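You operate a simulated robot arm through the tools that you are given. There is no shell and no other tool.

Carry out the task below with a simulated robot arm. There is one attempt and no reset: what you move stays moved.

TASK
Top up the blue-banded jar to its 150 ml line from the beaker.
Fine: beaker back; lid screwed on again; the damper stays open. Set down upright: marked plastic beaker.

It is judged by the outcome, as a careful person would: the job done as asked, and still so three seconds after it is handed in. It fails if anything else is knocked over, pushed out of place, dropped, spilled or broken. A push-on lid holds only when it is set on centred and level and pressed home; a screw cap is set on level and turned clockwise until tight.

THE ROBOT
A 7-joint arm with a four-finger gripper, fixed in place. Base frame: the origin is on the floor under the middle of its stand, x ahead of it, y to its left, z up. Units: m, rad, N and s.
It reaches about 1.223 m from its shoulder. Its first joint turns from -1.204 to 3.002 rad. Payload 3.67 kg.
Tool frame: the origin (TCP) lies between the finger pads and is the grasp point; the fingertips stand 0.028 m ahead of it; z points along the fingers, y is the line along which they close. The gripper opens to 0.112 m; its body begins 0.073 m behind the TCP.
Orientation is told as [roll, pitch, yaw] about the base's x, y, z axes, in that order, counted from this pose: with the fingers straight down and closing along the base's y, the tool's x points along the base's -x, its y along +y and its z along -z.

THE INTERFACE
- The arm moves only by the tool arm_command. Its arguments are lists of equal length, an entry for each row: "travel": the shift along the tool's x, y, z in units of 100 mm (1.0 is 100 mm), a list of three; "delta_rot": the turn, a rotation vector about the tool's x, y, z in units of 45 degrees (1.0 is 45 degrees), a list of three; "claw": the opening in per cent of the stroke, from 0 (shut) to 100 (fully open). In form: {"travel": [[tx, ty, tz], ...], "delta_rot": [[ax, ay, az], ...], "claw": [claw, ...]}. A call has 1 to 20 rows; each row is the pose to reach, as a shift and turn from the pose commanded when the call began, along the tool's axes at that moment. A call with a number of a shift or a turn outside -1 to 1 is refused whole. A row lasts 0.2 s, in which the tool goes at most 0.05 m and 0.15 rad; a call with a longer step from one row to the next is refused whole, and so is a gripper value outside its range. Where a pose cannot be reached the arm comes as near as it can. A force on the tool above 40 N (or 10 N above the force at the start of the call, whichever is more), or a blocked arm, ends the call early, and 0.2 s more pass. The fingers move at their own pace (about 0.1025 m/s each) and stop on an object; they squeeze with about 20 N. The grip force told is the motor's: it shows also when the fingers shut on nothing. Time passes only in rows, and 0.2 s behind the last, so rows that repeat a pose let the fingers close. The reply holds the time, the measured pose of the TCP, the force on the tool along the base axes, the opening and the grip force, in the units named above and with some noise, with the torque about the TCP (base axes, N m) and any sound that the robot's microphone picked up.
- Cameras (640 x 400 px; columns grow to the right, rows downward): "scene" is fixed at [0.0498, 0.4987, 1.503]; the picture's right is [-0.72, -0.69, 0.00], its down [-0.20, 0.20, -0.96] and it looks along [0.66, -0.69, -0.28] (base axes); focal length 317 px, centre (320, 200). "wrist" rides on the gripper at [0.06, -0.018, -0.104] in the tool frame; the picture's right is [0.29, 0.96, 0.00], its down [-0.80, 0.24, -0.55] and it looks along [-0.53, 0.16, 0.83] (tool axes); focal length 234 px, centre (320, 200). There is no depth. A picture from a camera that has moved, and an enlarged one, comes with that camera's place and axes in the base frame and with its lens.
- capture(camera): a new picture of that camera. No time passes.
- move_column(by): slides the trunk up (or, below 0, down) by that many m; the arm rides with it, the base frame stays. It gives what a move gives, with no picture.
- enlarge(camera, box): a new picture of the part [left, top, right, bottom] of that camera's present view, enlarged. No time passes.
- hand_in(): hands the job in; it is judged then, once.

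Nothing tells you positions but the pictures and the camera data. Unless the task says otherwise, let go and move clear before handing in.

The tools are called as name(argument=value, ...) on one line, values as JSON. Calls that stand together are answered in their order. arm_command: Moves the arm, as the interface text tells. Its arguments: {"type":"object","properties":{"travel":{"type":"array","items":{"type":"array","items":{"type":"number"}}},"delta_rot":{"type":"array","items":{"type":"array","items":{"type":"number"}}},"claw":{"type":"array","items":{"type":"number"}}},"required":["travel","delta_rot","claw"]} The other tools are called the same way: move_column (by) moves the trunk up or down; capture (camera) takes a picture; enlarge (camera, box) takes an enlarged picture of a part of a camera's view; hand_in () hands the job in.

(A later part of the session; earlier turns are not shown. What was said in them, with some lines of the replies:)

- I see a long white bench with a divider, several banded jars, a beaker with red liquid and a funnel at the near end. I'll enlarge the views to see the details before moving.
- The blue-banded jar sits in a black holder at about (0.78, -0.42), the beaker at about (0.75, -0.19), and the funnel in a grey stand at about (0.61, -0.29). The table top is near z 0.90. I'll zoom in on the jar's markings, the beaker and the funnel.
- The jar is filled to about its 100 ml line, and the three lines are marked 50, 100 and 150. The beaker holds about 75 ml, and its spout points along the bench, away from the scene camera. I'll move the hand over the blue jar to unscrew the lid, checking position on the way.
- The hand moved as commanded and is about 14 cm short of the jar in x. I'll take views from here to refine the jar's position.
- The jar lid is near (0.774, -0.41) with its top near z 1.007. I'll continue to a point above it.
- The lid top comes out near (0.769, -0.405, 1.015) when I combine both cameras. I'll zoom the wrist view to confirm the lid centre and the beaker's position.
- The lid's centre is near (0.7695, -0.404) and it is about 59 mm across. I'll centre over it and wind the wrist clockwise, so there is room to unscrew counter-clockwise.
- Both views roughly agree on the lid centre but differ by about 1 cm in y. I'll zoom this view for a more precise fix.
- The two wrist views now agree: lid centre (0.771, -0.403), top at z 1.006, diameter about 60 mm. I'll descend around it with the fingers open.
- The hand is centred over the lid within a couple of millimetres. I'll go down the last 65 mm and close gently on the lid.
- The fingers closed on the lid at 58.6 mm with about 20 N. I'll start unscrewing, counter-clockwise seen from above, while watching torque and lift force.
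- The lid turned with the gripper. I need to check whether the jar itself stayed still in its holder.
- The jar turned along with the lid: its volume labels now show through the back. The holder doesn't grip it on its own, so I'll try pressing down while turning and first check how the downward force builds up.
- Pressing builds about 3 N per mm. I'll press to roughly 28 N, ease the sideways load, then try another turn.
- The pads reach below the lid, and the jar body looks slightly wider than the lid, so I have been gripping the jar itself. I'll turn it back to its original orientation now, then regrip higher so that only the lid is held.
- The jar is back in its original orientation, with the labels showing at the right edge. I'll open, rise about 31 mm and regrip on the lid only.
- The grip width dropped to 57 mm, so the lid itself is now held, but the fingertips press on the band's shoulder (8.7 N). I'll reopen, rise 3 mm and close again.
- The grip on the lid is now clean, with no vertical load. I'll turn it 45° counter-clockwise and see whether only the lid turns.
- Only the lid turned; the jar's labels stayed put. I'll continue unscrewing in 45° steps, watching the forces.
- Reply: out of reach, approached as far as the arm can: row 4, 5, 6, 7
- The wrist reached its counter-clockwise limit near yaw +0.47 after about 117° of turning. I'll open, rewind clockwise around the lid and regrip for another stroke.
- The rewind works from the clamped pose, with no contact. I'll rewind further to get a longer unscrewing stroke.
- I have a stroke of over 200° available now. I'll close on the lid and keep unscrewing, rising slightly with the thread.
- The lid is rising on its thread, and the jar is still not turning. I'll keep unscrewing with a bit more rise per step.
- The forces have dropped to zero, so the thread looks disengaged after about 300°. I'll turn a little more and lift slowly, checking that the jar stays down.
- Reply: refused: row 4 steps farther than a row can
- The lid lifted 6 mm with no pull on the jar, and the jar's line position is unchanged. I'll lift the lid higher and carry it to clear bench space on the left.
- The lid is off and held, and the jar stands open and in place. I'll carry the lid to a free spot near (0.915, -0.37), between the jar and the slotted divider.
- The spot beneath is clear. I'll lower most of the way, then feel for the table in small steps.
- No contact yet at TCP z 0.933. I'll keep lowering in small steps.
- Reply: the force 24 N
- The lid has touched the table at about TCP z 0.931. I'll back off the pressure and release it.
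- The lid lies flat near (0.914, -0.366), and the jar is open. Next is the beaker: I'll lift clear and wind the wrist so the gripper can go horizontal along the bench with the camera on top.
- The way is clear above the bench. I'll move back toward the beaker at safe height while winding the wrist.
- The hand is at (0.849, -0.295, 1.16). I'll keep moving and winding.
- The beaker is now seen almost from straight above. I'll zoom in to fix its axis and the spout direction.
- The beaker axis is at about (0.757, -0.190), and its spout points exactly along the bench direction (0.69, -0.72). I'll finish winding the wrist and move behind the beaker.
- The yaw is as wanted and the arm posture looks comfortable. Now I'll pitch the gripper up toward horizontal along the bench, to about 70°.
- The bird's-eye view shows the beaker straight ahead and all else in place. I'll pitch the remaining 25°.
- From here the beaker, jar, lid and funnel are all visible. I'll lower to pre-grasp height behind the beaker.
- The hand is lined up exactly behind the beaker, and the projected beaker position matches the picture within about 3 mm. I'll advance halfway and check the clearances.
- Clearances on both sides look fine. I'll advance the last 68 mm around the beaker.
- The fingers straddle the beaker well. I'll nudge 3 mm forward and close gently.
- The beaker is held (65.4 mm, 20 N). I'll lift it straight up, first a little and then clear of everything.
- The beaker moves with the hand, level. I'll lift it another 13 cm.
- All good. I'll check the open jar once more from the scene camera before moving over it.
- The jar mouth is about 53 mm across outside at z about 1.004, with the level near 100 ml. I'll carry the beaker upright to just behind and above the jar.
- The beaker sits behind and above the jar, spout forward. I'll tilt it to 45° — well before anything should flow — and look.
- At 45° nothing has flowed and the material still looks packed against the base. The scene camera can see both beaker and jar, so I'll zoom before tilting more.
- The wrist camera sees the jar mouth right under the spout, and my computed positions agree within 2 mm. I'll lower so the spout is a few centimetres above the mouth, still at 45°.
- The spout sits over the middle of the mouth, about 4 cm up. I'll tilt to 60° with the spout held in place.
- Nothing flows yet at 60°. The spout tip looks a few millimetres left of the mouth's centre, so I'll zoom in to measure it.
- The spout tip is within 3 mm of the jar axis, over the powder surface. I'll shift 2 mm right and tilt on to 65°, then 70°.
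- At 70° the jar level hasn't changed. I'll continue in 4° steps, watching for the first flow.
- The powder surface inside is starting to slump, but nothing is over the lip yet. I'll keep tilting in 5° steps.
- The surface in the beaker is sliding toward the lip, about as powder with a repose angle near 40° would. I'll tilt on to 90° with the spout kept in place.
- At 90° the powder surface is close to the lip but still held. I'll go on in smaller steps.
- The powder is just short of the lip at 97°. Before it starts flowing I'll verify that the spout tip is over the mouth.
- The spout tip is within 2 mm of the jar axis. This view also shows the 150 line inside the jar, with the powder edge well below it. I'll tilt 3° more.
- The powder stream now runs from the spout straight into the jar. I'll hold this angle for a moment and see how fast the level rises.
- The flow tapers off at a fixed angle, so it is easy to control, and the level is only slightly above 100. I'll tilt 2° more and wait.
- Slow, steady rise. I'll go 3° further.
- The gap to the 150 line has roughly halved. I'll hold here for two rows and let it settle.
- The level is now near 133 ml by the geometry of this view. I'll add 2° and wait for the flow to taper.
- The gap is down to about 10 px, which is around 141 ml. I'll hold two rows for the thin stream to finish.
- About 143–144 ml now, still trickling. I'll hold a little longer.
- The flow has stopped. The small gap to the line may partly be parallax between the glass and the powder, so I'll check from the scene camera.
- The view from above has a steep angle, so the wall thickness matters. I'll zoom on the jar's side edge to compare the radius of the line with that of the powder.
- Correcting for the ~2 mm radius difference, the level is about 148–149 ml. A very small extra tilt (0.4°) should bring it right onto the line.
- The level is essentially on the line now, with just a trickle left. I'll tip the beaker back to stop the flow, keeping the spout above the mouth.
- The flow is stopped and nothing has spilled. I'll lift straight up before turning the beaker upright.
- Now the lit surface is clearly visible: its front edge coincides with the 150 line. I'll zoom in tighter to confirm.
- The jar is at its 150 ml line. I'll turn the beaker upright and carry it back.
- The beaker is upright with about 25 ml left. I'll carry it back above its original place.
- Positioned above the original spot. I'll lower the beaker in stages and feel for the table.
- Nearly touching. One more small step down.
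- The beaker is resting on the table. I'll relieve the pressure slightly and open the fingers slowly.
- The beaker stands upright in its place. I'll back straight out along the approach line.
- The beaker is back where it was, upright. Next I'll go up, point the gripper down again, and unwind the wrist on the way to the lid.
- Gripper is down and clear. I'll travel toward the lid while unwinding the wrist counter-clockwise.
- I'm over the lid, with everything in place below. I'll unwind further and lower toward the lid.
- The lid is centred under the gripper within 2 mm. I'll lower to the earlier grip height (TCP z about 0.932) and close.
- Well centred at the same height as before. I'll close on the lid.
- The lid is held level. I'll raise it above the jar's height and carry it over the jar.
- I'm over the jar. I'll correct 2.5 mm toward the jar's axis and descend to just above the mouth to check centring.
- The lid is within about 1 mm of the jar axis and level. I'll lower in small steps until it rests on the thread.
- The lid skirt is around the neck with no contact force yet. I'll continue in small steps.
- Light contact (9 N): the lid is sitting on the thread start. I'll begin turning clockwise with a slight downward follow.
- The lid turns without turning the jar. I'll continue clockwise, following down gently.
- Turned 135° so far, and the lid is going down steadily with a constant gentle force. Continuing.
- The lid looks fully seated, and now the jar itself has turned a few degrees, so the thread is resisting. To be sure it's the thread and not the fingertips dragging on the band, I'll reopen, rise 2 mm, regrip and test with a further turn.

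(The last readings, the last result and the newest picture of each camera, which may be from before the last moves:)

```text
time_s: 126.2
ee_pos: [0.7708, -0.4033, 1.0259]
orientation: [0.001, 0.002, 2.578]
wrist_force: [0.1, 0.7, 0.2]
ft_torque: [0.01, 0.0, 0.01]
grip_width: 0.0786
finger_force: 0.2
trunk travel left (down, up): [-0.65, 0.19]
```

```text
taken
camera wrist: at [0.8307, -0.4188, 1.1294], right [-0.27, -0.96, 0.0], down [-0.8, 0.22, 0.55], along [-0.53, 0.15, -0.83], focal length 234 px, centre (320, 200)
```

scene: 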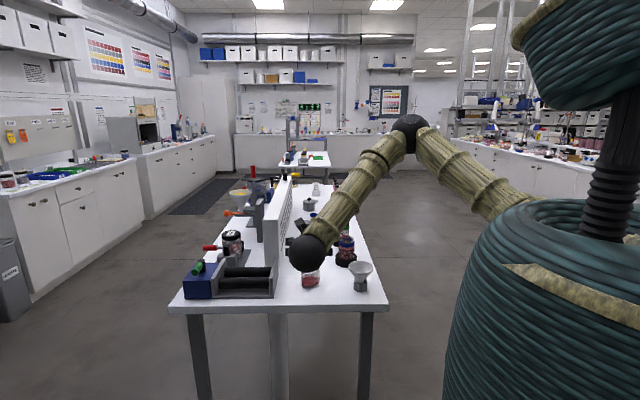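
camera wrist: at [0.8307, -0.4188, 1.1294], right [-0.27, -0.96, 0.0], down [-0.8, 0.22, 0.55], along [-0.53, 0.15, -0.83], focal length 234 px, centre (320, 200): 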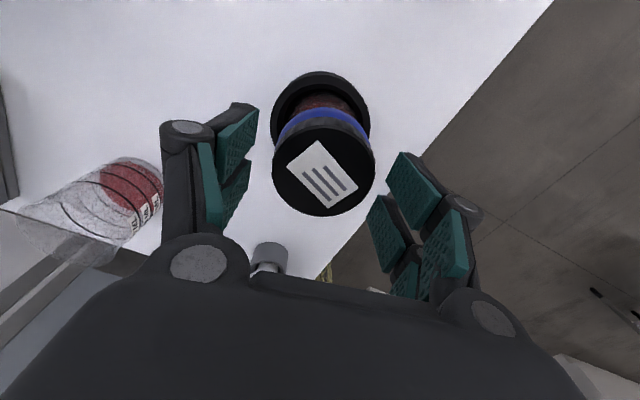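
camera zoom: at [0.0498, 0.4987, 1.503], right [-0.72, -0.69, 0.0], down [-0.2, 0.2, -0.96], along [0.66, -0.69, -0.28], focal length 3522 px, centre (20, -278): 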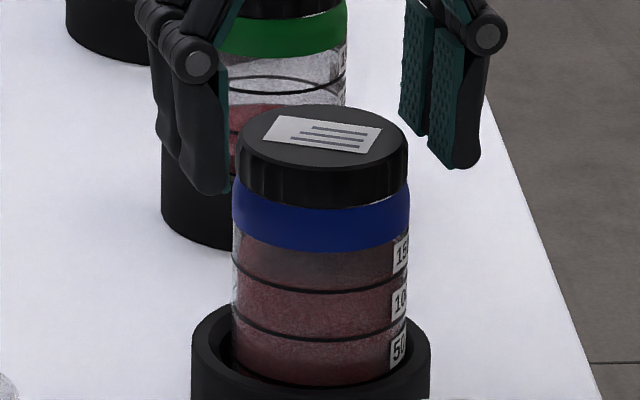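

The lid is level and at the same height as originally. I'll regrip and test tightness with a 20° clockwise turn.

arm_command(travel=[[0, 0, 0], [0, 0, 0], [0, 0, 0], [0, 0, 0]], delta_rot=[[0, 0, 0], [0, 0, 0], [0, 0, 0], [0, 0, 0]], claw=[55, 40, 0, 0])

enlarge(camera="scene", box=[332, 225, 362, 261])

arm_command(travel=[[0, 0, 0], [0, 0, 0], [0, 0, 0]], delta_rot=[[0, 0, 0.17], [0, 0, 0.34], [0, 0, 0.45]], claw=[0, 0, 0])

enlarge(camera="scene", box=[332, 225, 362, 261])

```text
time_s: 127.2
ee_pos: [0.7693, -0.4019, 1.0254]
orientation: [0.0, 0.002, 2.579]
wrist_force: [-1.3, -2.8, 2.1]
ft_torque: [-0.13, 0.07, 0.0]
grip_width: 0.0581
finger_force: 20.1
trunk travel left (down, up): [-0.65, 0.19]
```

```text
11.11 times, centred on (347, 243) of scene
camera zoom: at [0.0498, 0.4987, 1.503], right [-0.72, -0.69, 0.0], down [-0.2, 0.2, -0.96], along [0.66, -0.69, -0.28], focal length 3522 px, centre (20, -278)
```

zoom: 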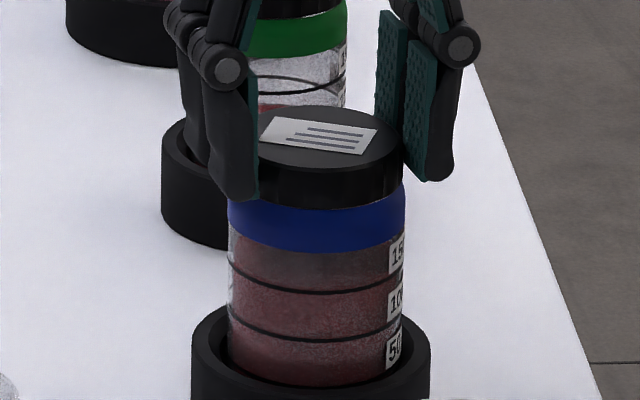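

```text
time_s: 128.0
ee_pos: [0.77, -0.4022, 1.0259]
orientation: [-0.001, 0.002, 2.225]
wrist_force: [-1.2, 2.0, 3.3]
ft_torque: [0.22, 0.09, 0.25]
grip_width: 0.0581
finger_force: 19.9
trunk travel left (down, up): [-0.65, 0.19]
```

```text
11.11 times, centred on (347, 243) of scene
camera zoom: at [0.0498, 0.4987, 1.503], right [-0.72, -0.69, 0.0], down [-0.2, 0.2, -0.96], along [0.66, -0.69, -0.28], focal length 3522 px, centre (20, -278)
```

zoom: 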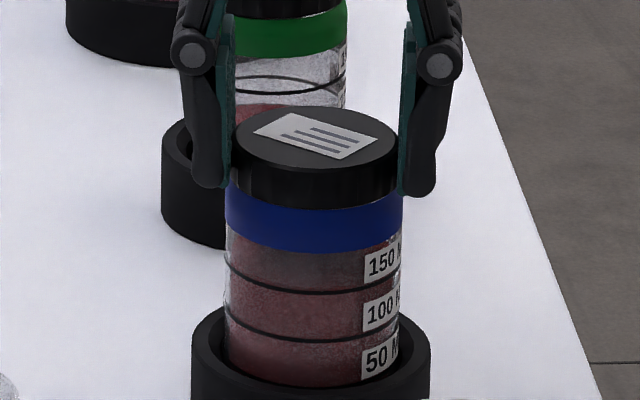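

The jar now turns together with the lid, with 0.25 N·m reaction, so the thread has reached its stop. For certainty I'll press down a little, to hold the jar better, and apply a bit more clockwise torque, checking for any relative movement.

arm_command(travel=[[0, 0, 0.015], [0, 0, 0.025], [0, 0, 0.025]], delta_rot=[[0, 0, 0], [0, 0, 0], [0, 0, 0]], claw=[0, 0, 0])

arm_command(travel=[[0, 0, 0], [0, 0, 0], [0, 0, 0]], delta_rot=[[0, 0, 0.12], [0, 0, 0.24], [0, 0, 0.35]], claw=[0, 0, 0])

enlarge(camera="scene", box=[332, 225, 362, 261])

capture(camera="wrist")

```text
time_s: 128.8
ee_pos: [0.7703, -0.401, 1.025]
orientation: [-0.003, 0.002, 2.226]
wrist_force: [2.3, -3.9, 20.7]
ft_torque: [-0.2, -0.09, 0.02]
grip_width: 0.0579
finger_force: 20.1
trunk travel left (down, up): [-0.65, 0.19]
```

```text
time_s: 129.6
ee_pos: [0.7684, -0.4027, 1.0216]
orientation: [0.0, 0.004, 1.95]
wrist_force: [-0.8, -4.7, 7.1]
ft_torque: [-0.28, 0.14, 0.42]
grip_width: 0.0567
finger_force: 20.2
trunk travel left (down, up): [-0.65, 0.19]
```

```text
11.11 times, centred on (347, 243) of scene
camera zoom: at [0.0498, 0.4987, 1.503], right [-0.72, -0.69, 0.0], down [-0.2, 0.2, -0.96], along [0.66, -0.69, -0.28], focal length 3522 px, centre (20, -278)
```

zoom: 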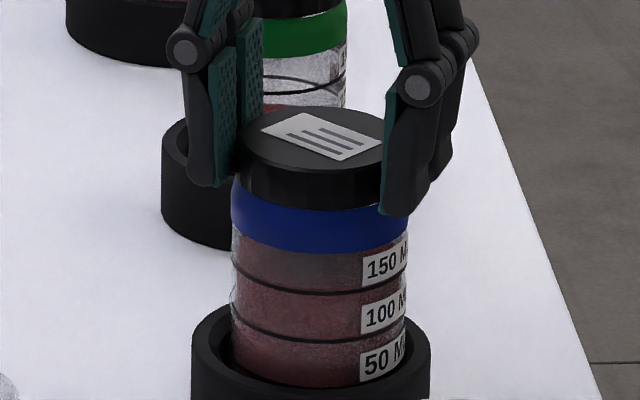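

```text
taken
camera wrist: at [0.8076, -0.451, 1.126], right [-0.78, -0.62, 0.0], down [-0.52, 0.65, 0.55], along [-0.34, 0.43, -0.83], focal length 234 px, centre (320, 200)
```

wrist: 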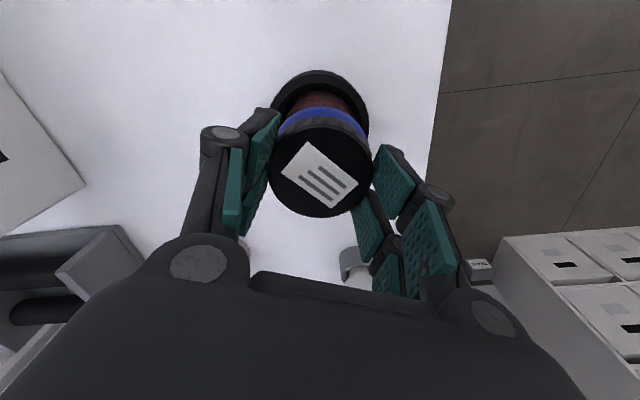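

The grip slipped on the lid at about 0.42 N·m with no further thread movement, so the lid is tight. I'll release and rise clear.

arm_command(travel=[[0, 0, 0], [0, 0, 0], [0, 0, 0], [0, 0, -0.2], [0, 0, -0.5], [0, 0, -0.9], [0, 0, -0.9]], delta_rot=[[0, 0, 0], [0, 0, 0], [0, 0, 0], [0, 0, 0], [0, 0, 0], [0, 0, 0], [0, 0, 0]], claw=[70, 85, 90, 90, 90, 90, 90])

capture(camera="wrist")

enlarge(camera="scene", box=[325, 220, 370, 270])

enlarge(camera="scene", box=[170, 160, 400, 310])

```text
time_s: 131.2
ee_pos: [0.7666, -0.4019, 1.1116]
orientation: [0.0, 0.0, 1.951]
wrist_force: [0.3, -0.8, 0.0]
ft_torque: [0.02, 0.05, 0.03]
grip_width: 0.1008
finger_force: 0.1
trunk travel left (down, up): [-0.65, 0.19]
```

```text
taken
camera wrist: at [0.8064, -0.4504, 1.216], right [-0.78, -0.62, 0.0], down [-0.52, 0.65, 0.55], along [-0.35, 0.43, -0.83], focal length 234 px, centre (320, 200)
```

wrist: 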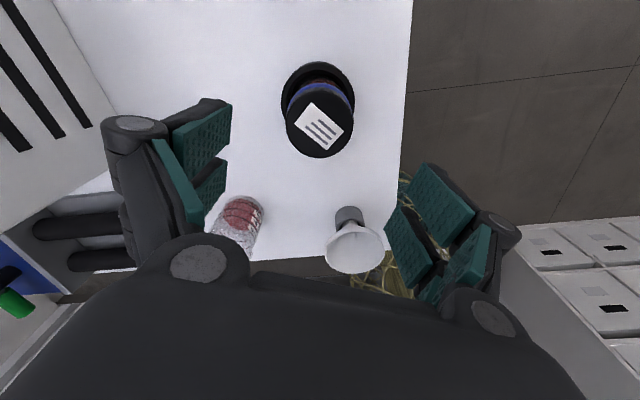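

```text
8.00 times, centred on (348, 245) of scene
camera zoom: at [0.0498, 0.4987, 1.503], right [-0.72, -0.69, 0.0], down [-0.2, 0.2, -0.96], along [0.66, -0.69, -0.28], focal length 2536 px, centre (100, -160)
```

zoom: 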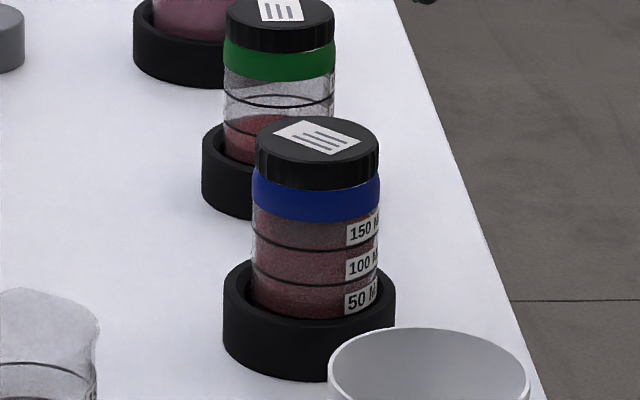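

```text
2.67 times, centred on (285, 235) of scene
camera zoom: at [0.0498, 0.4987, 1.503], right [-0.72, -0.69, 0.0], down [-0.2, 0.2, -0.96], along [0.66, -0.69, -0.28], focal length 845 px, centre (413, 107)
```

zoom: 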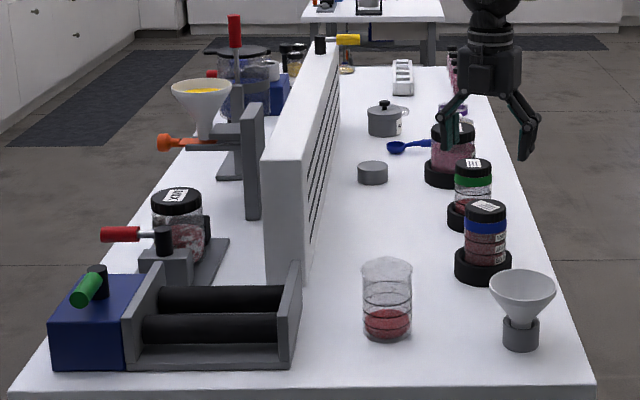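

The lid is on and level, the beaker is upright in place, and the yellow damper lever is untouched. I'll zoom on the jar for a last check of lid and level.

enlarge(camera="scene", box=[337, 232, 359, 260])

enlarge(camera="scene", box=[290, 170, 330, 200])

enlarge(camera="scene", box=[295, 250, 330, 295])

enlarge(camera="wrist", box=[270, 50, 370, 170])

```text
14.29 times, centred on (348, 246) of scene
camera zoom: at [0.0498, 0.4987, 1.503], right [-0.72, -0.69, 0.0], down [-0.2, 0.2, -0.96], along [0.66, -0.69, -0.28], focal length 4528 px, centre (-80, -457)
```

zoom: 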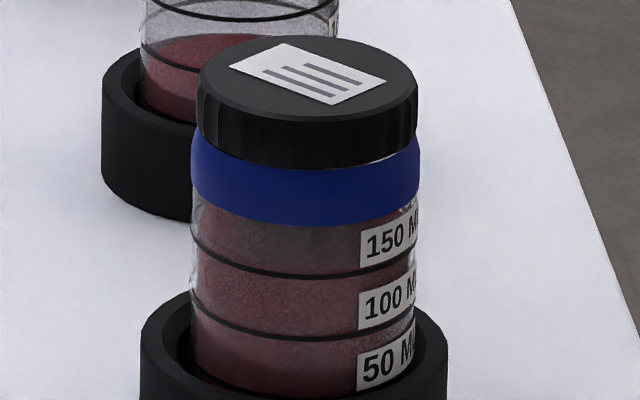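

```text
13.33 times, centred on (310, 185) of scene
camera zoom: at [0.0498, 0.4987, 1.503], right [-0.72, -0.69, 0.0], down [-0.2, 0.2, -0.96], along [0.66, -0.69, -0.28], focal length 4226 px, centre (453, 400)
```

zoom: 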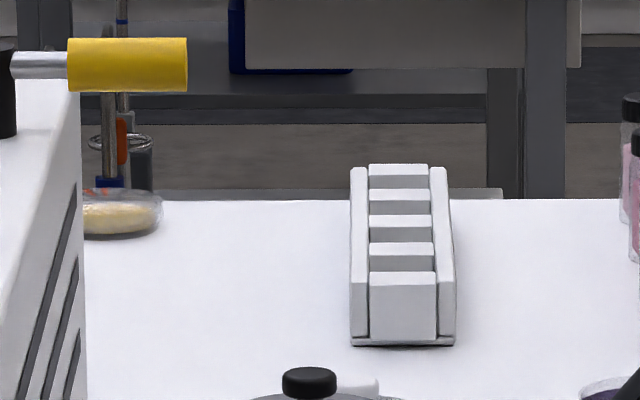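

```text
8.89 times, centred on (312, 272) of scene
camera zoom: at [0.0498, 0.4987, 1.503], right [-0.72, -0.69, 0.0], down [-0.2, 0.2, -0.96], along [0.66, -0.69, -0.28], focal length 2818 px, centre (387, -444)
```

zoom: 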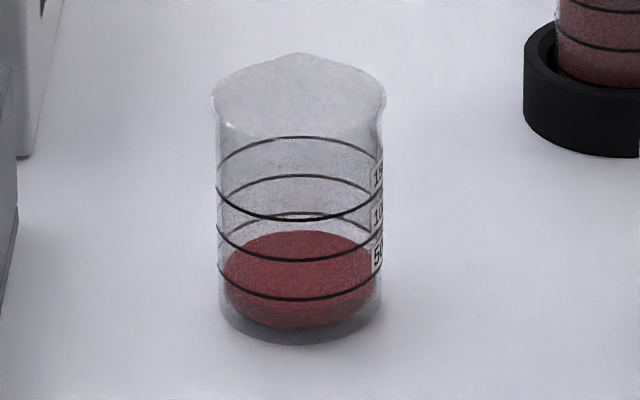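

```text
3.33 times, centred on (320, 110) of wrist
camera zoom: at [0.8064, -0.4504, 1.216], right [-0.78, -0.62, 0.0], down [-0.52, 0.65, 0.55], along [-0.35, 0.43, -0.83], focal length 781 px, centre (320, 500)
```

zoom: 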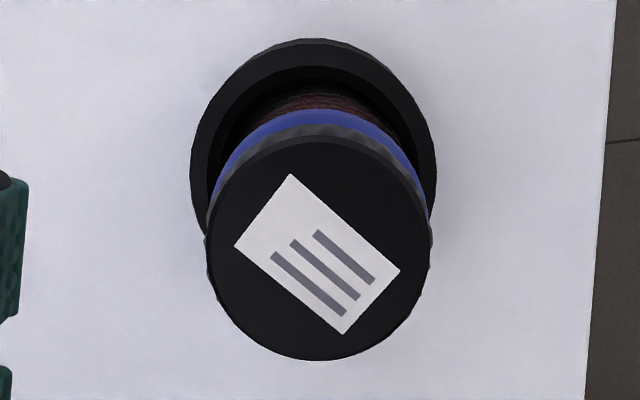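

enlarge(camera="scene", box=[340, 234, 358, 246])

enlarge(camera="scene", box=[330, 215, 352, 232])

```text
16.00 times, centred on (349, 240) of scene
camera zoom: at [0.0498, 0.4987, 1.503], right [-0.72, -0.69, 0.0], down [-0.2, 0.2, -0.96], along [0.66, -0.69, -0.28], focal length 5072 px, centre (-144, -440)
```

zoom: 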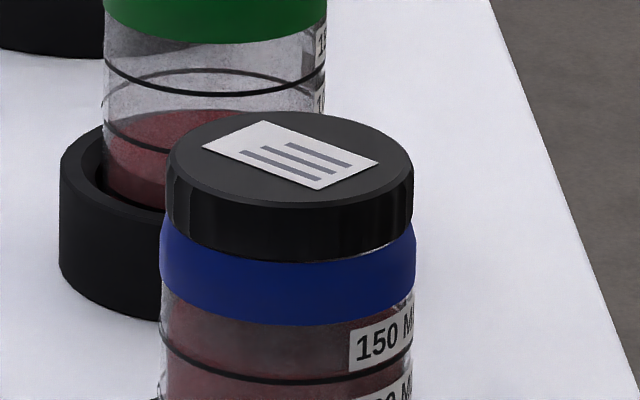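

```text
16.00 times, centred on (341, 224) of scene
camera zoom: at [0.0498, 0.4987, 1.503], right [-0.72, -0.69, 0.0], down [-0.2, 0.2, -0.96], along [0.66, -0.69, -0.28], focal length 5072 px, centre (-16, -176)
```

zoom: 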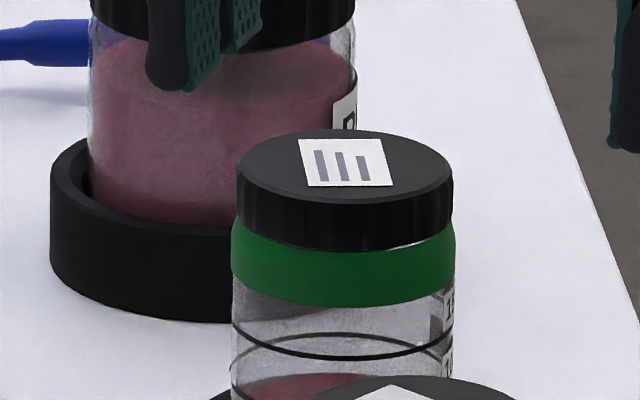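

The lid sits against the band just like the untouched green jar's lid, and the powder is at the 150 ml line. I'll move the arm up clear of everything and take a last look.

arm_command(travel=[[0, 0, -0.3], [0, 0, -0.6], [0, 0, -1.0], [0, 0, -1.0]], delta_rot=[[0, 0, 0], [0, 0, 0], [0, 0, 0], [0, 0, 0]], claw=[90, 90, 90, 90])

capture(camera="scene")

capture(camera="wrist")

enlarge(camera="scene", box=[280, 220, 400, 300])

```text
time_s: 132.2
ee_pos: [0.769, -0.403, 1.2142]
orientation: [0.0, -0.001, 1.952]
wrist_force: [1.0, -0.1, -0.6]
ft_torque: [0.0, 0.02, -0.01]
grip_width: 0.1008
finger_force: 0.2
trunk travel left (down, up): [-0.65, 0.19]
```

```text
taken
```

scene: 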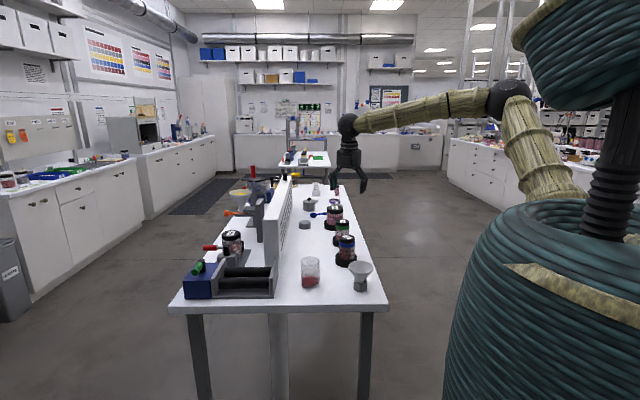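

```text
taken
camera wrist: at [0.8083, -0.4509, 1.3185], right [-0.78, -0.62, 0.0], down [-0.52, 0.65, 0.55], along [-0.34, 0.43, -0.83], focal length 234 px, centre (320, 200)
```

wrist: 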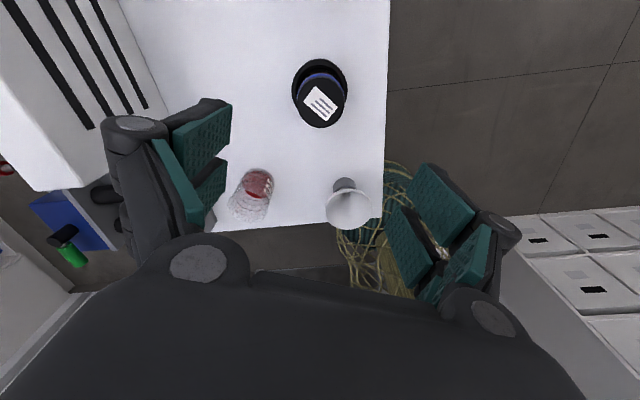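

```text
5.00 times, centred on (340, 260) of scene
camera zoom: at [0.0498, 0.4987, 1.503], right [-0.72, -0.69, 0.0], down [-0.2, 0.2, -0.96], along [0.66, -0.69, -0.28], focal length 1585 px, centre (220, -100)
```

zoom: 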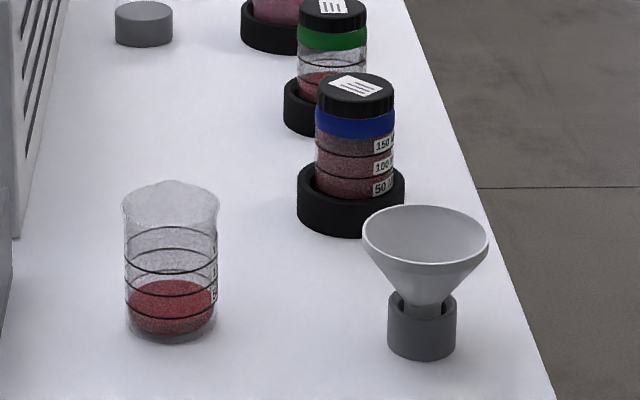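

The jar is topped up to its 150 ml line and its lid is screwed tight and level. The beaker is back in its place, upright. The funnel, other jars and damper lever are untouched, nothing is spilled, and the arm is clear, so I'm handing in.

hand_in()

```text
The job is handed in.
```

The blue-banded jar is filled to its 150 ml line, and I've handed the job in. I haven't seen the verdict.

- **Level:** poured straight from the beaker. From the scene camera, the powder surface meets the 150 line. I'd put it within about 2 ml.
- **Lid:** screwed back on, level, and tightened until it stopped turning. It sits as close to the blue band as the untouched green jar's lid does.
- **Beaker:** back upright within about 2 mm of where it stood, with roughly 25–30 ml left.
- **Everything else:** the damper lever wasn't touched. I saw no spill, and nothing else was moved.

The jar turned in its holder while I was tightening the lid. It now sits about 30° clockwise of where it started, so its volume labels face a slightly different way.
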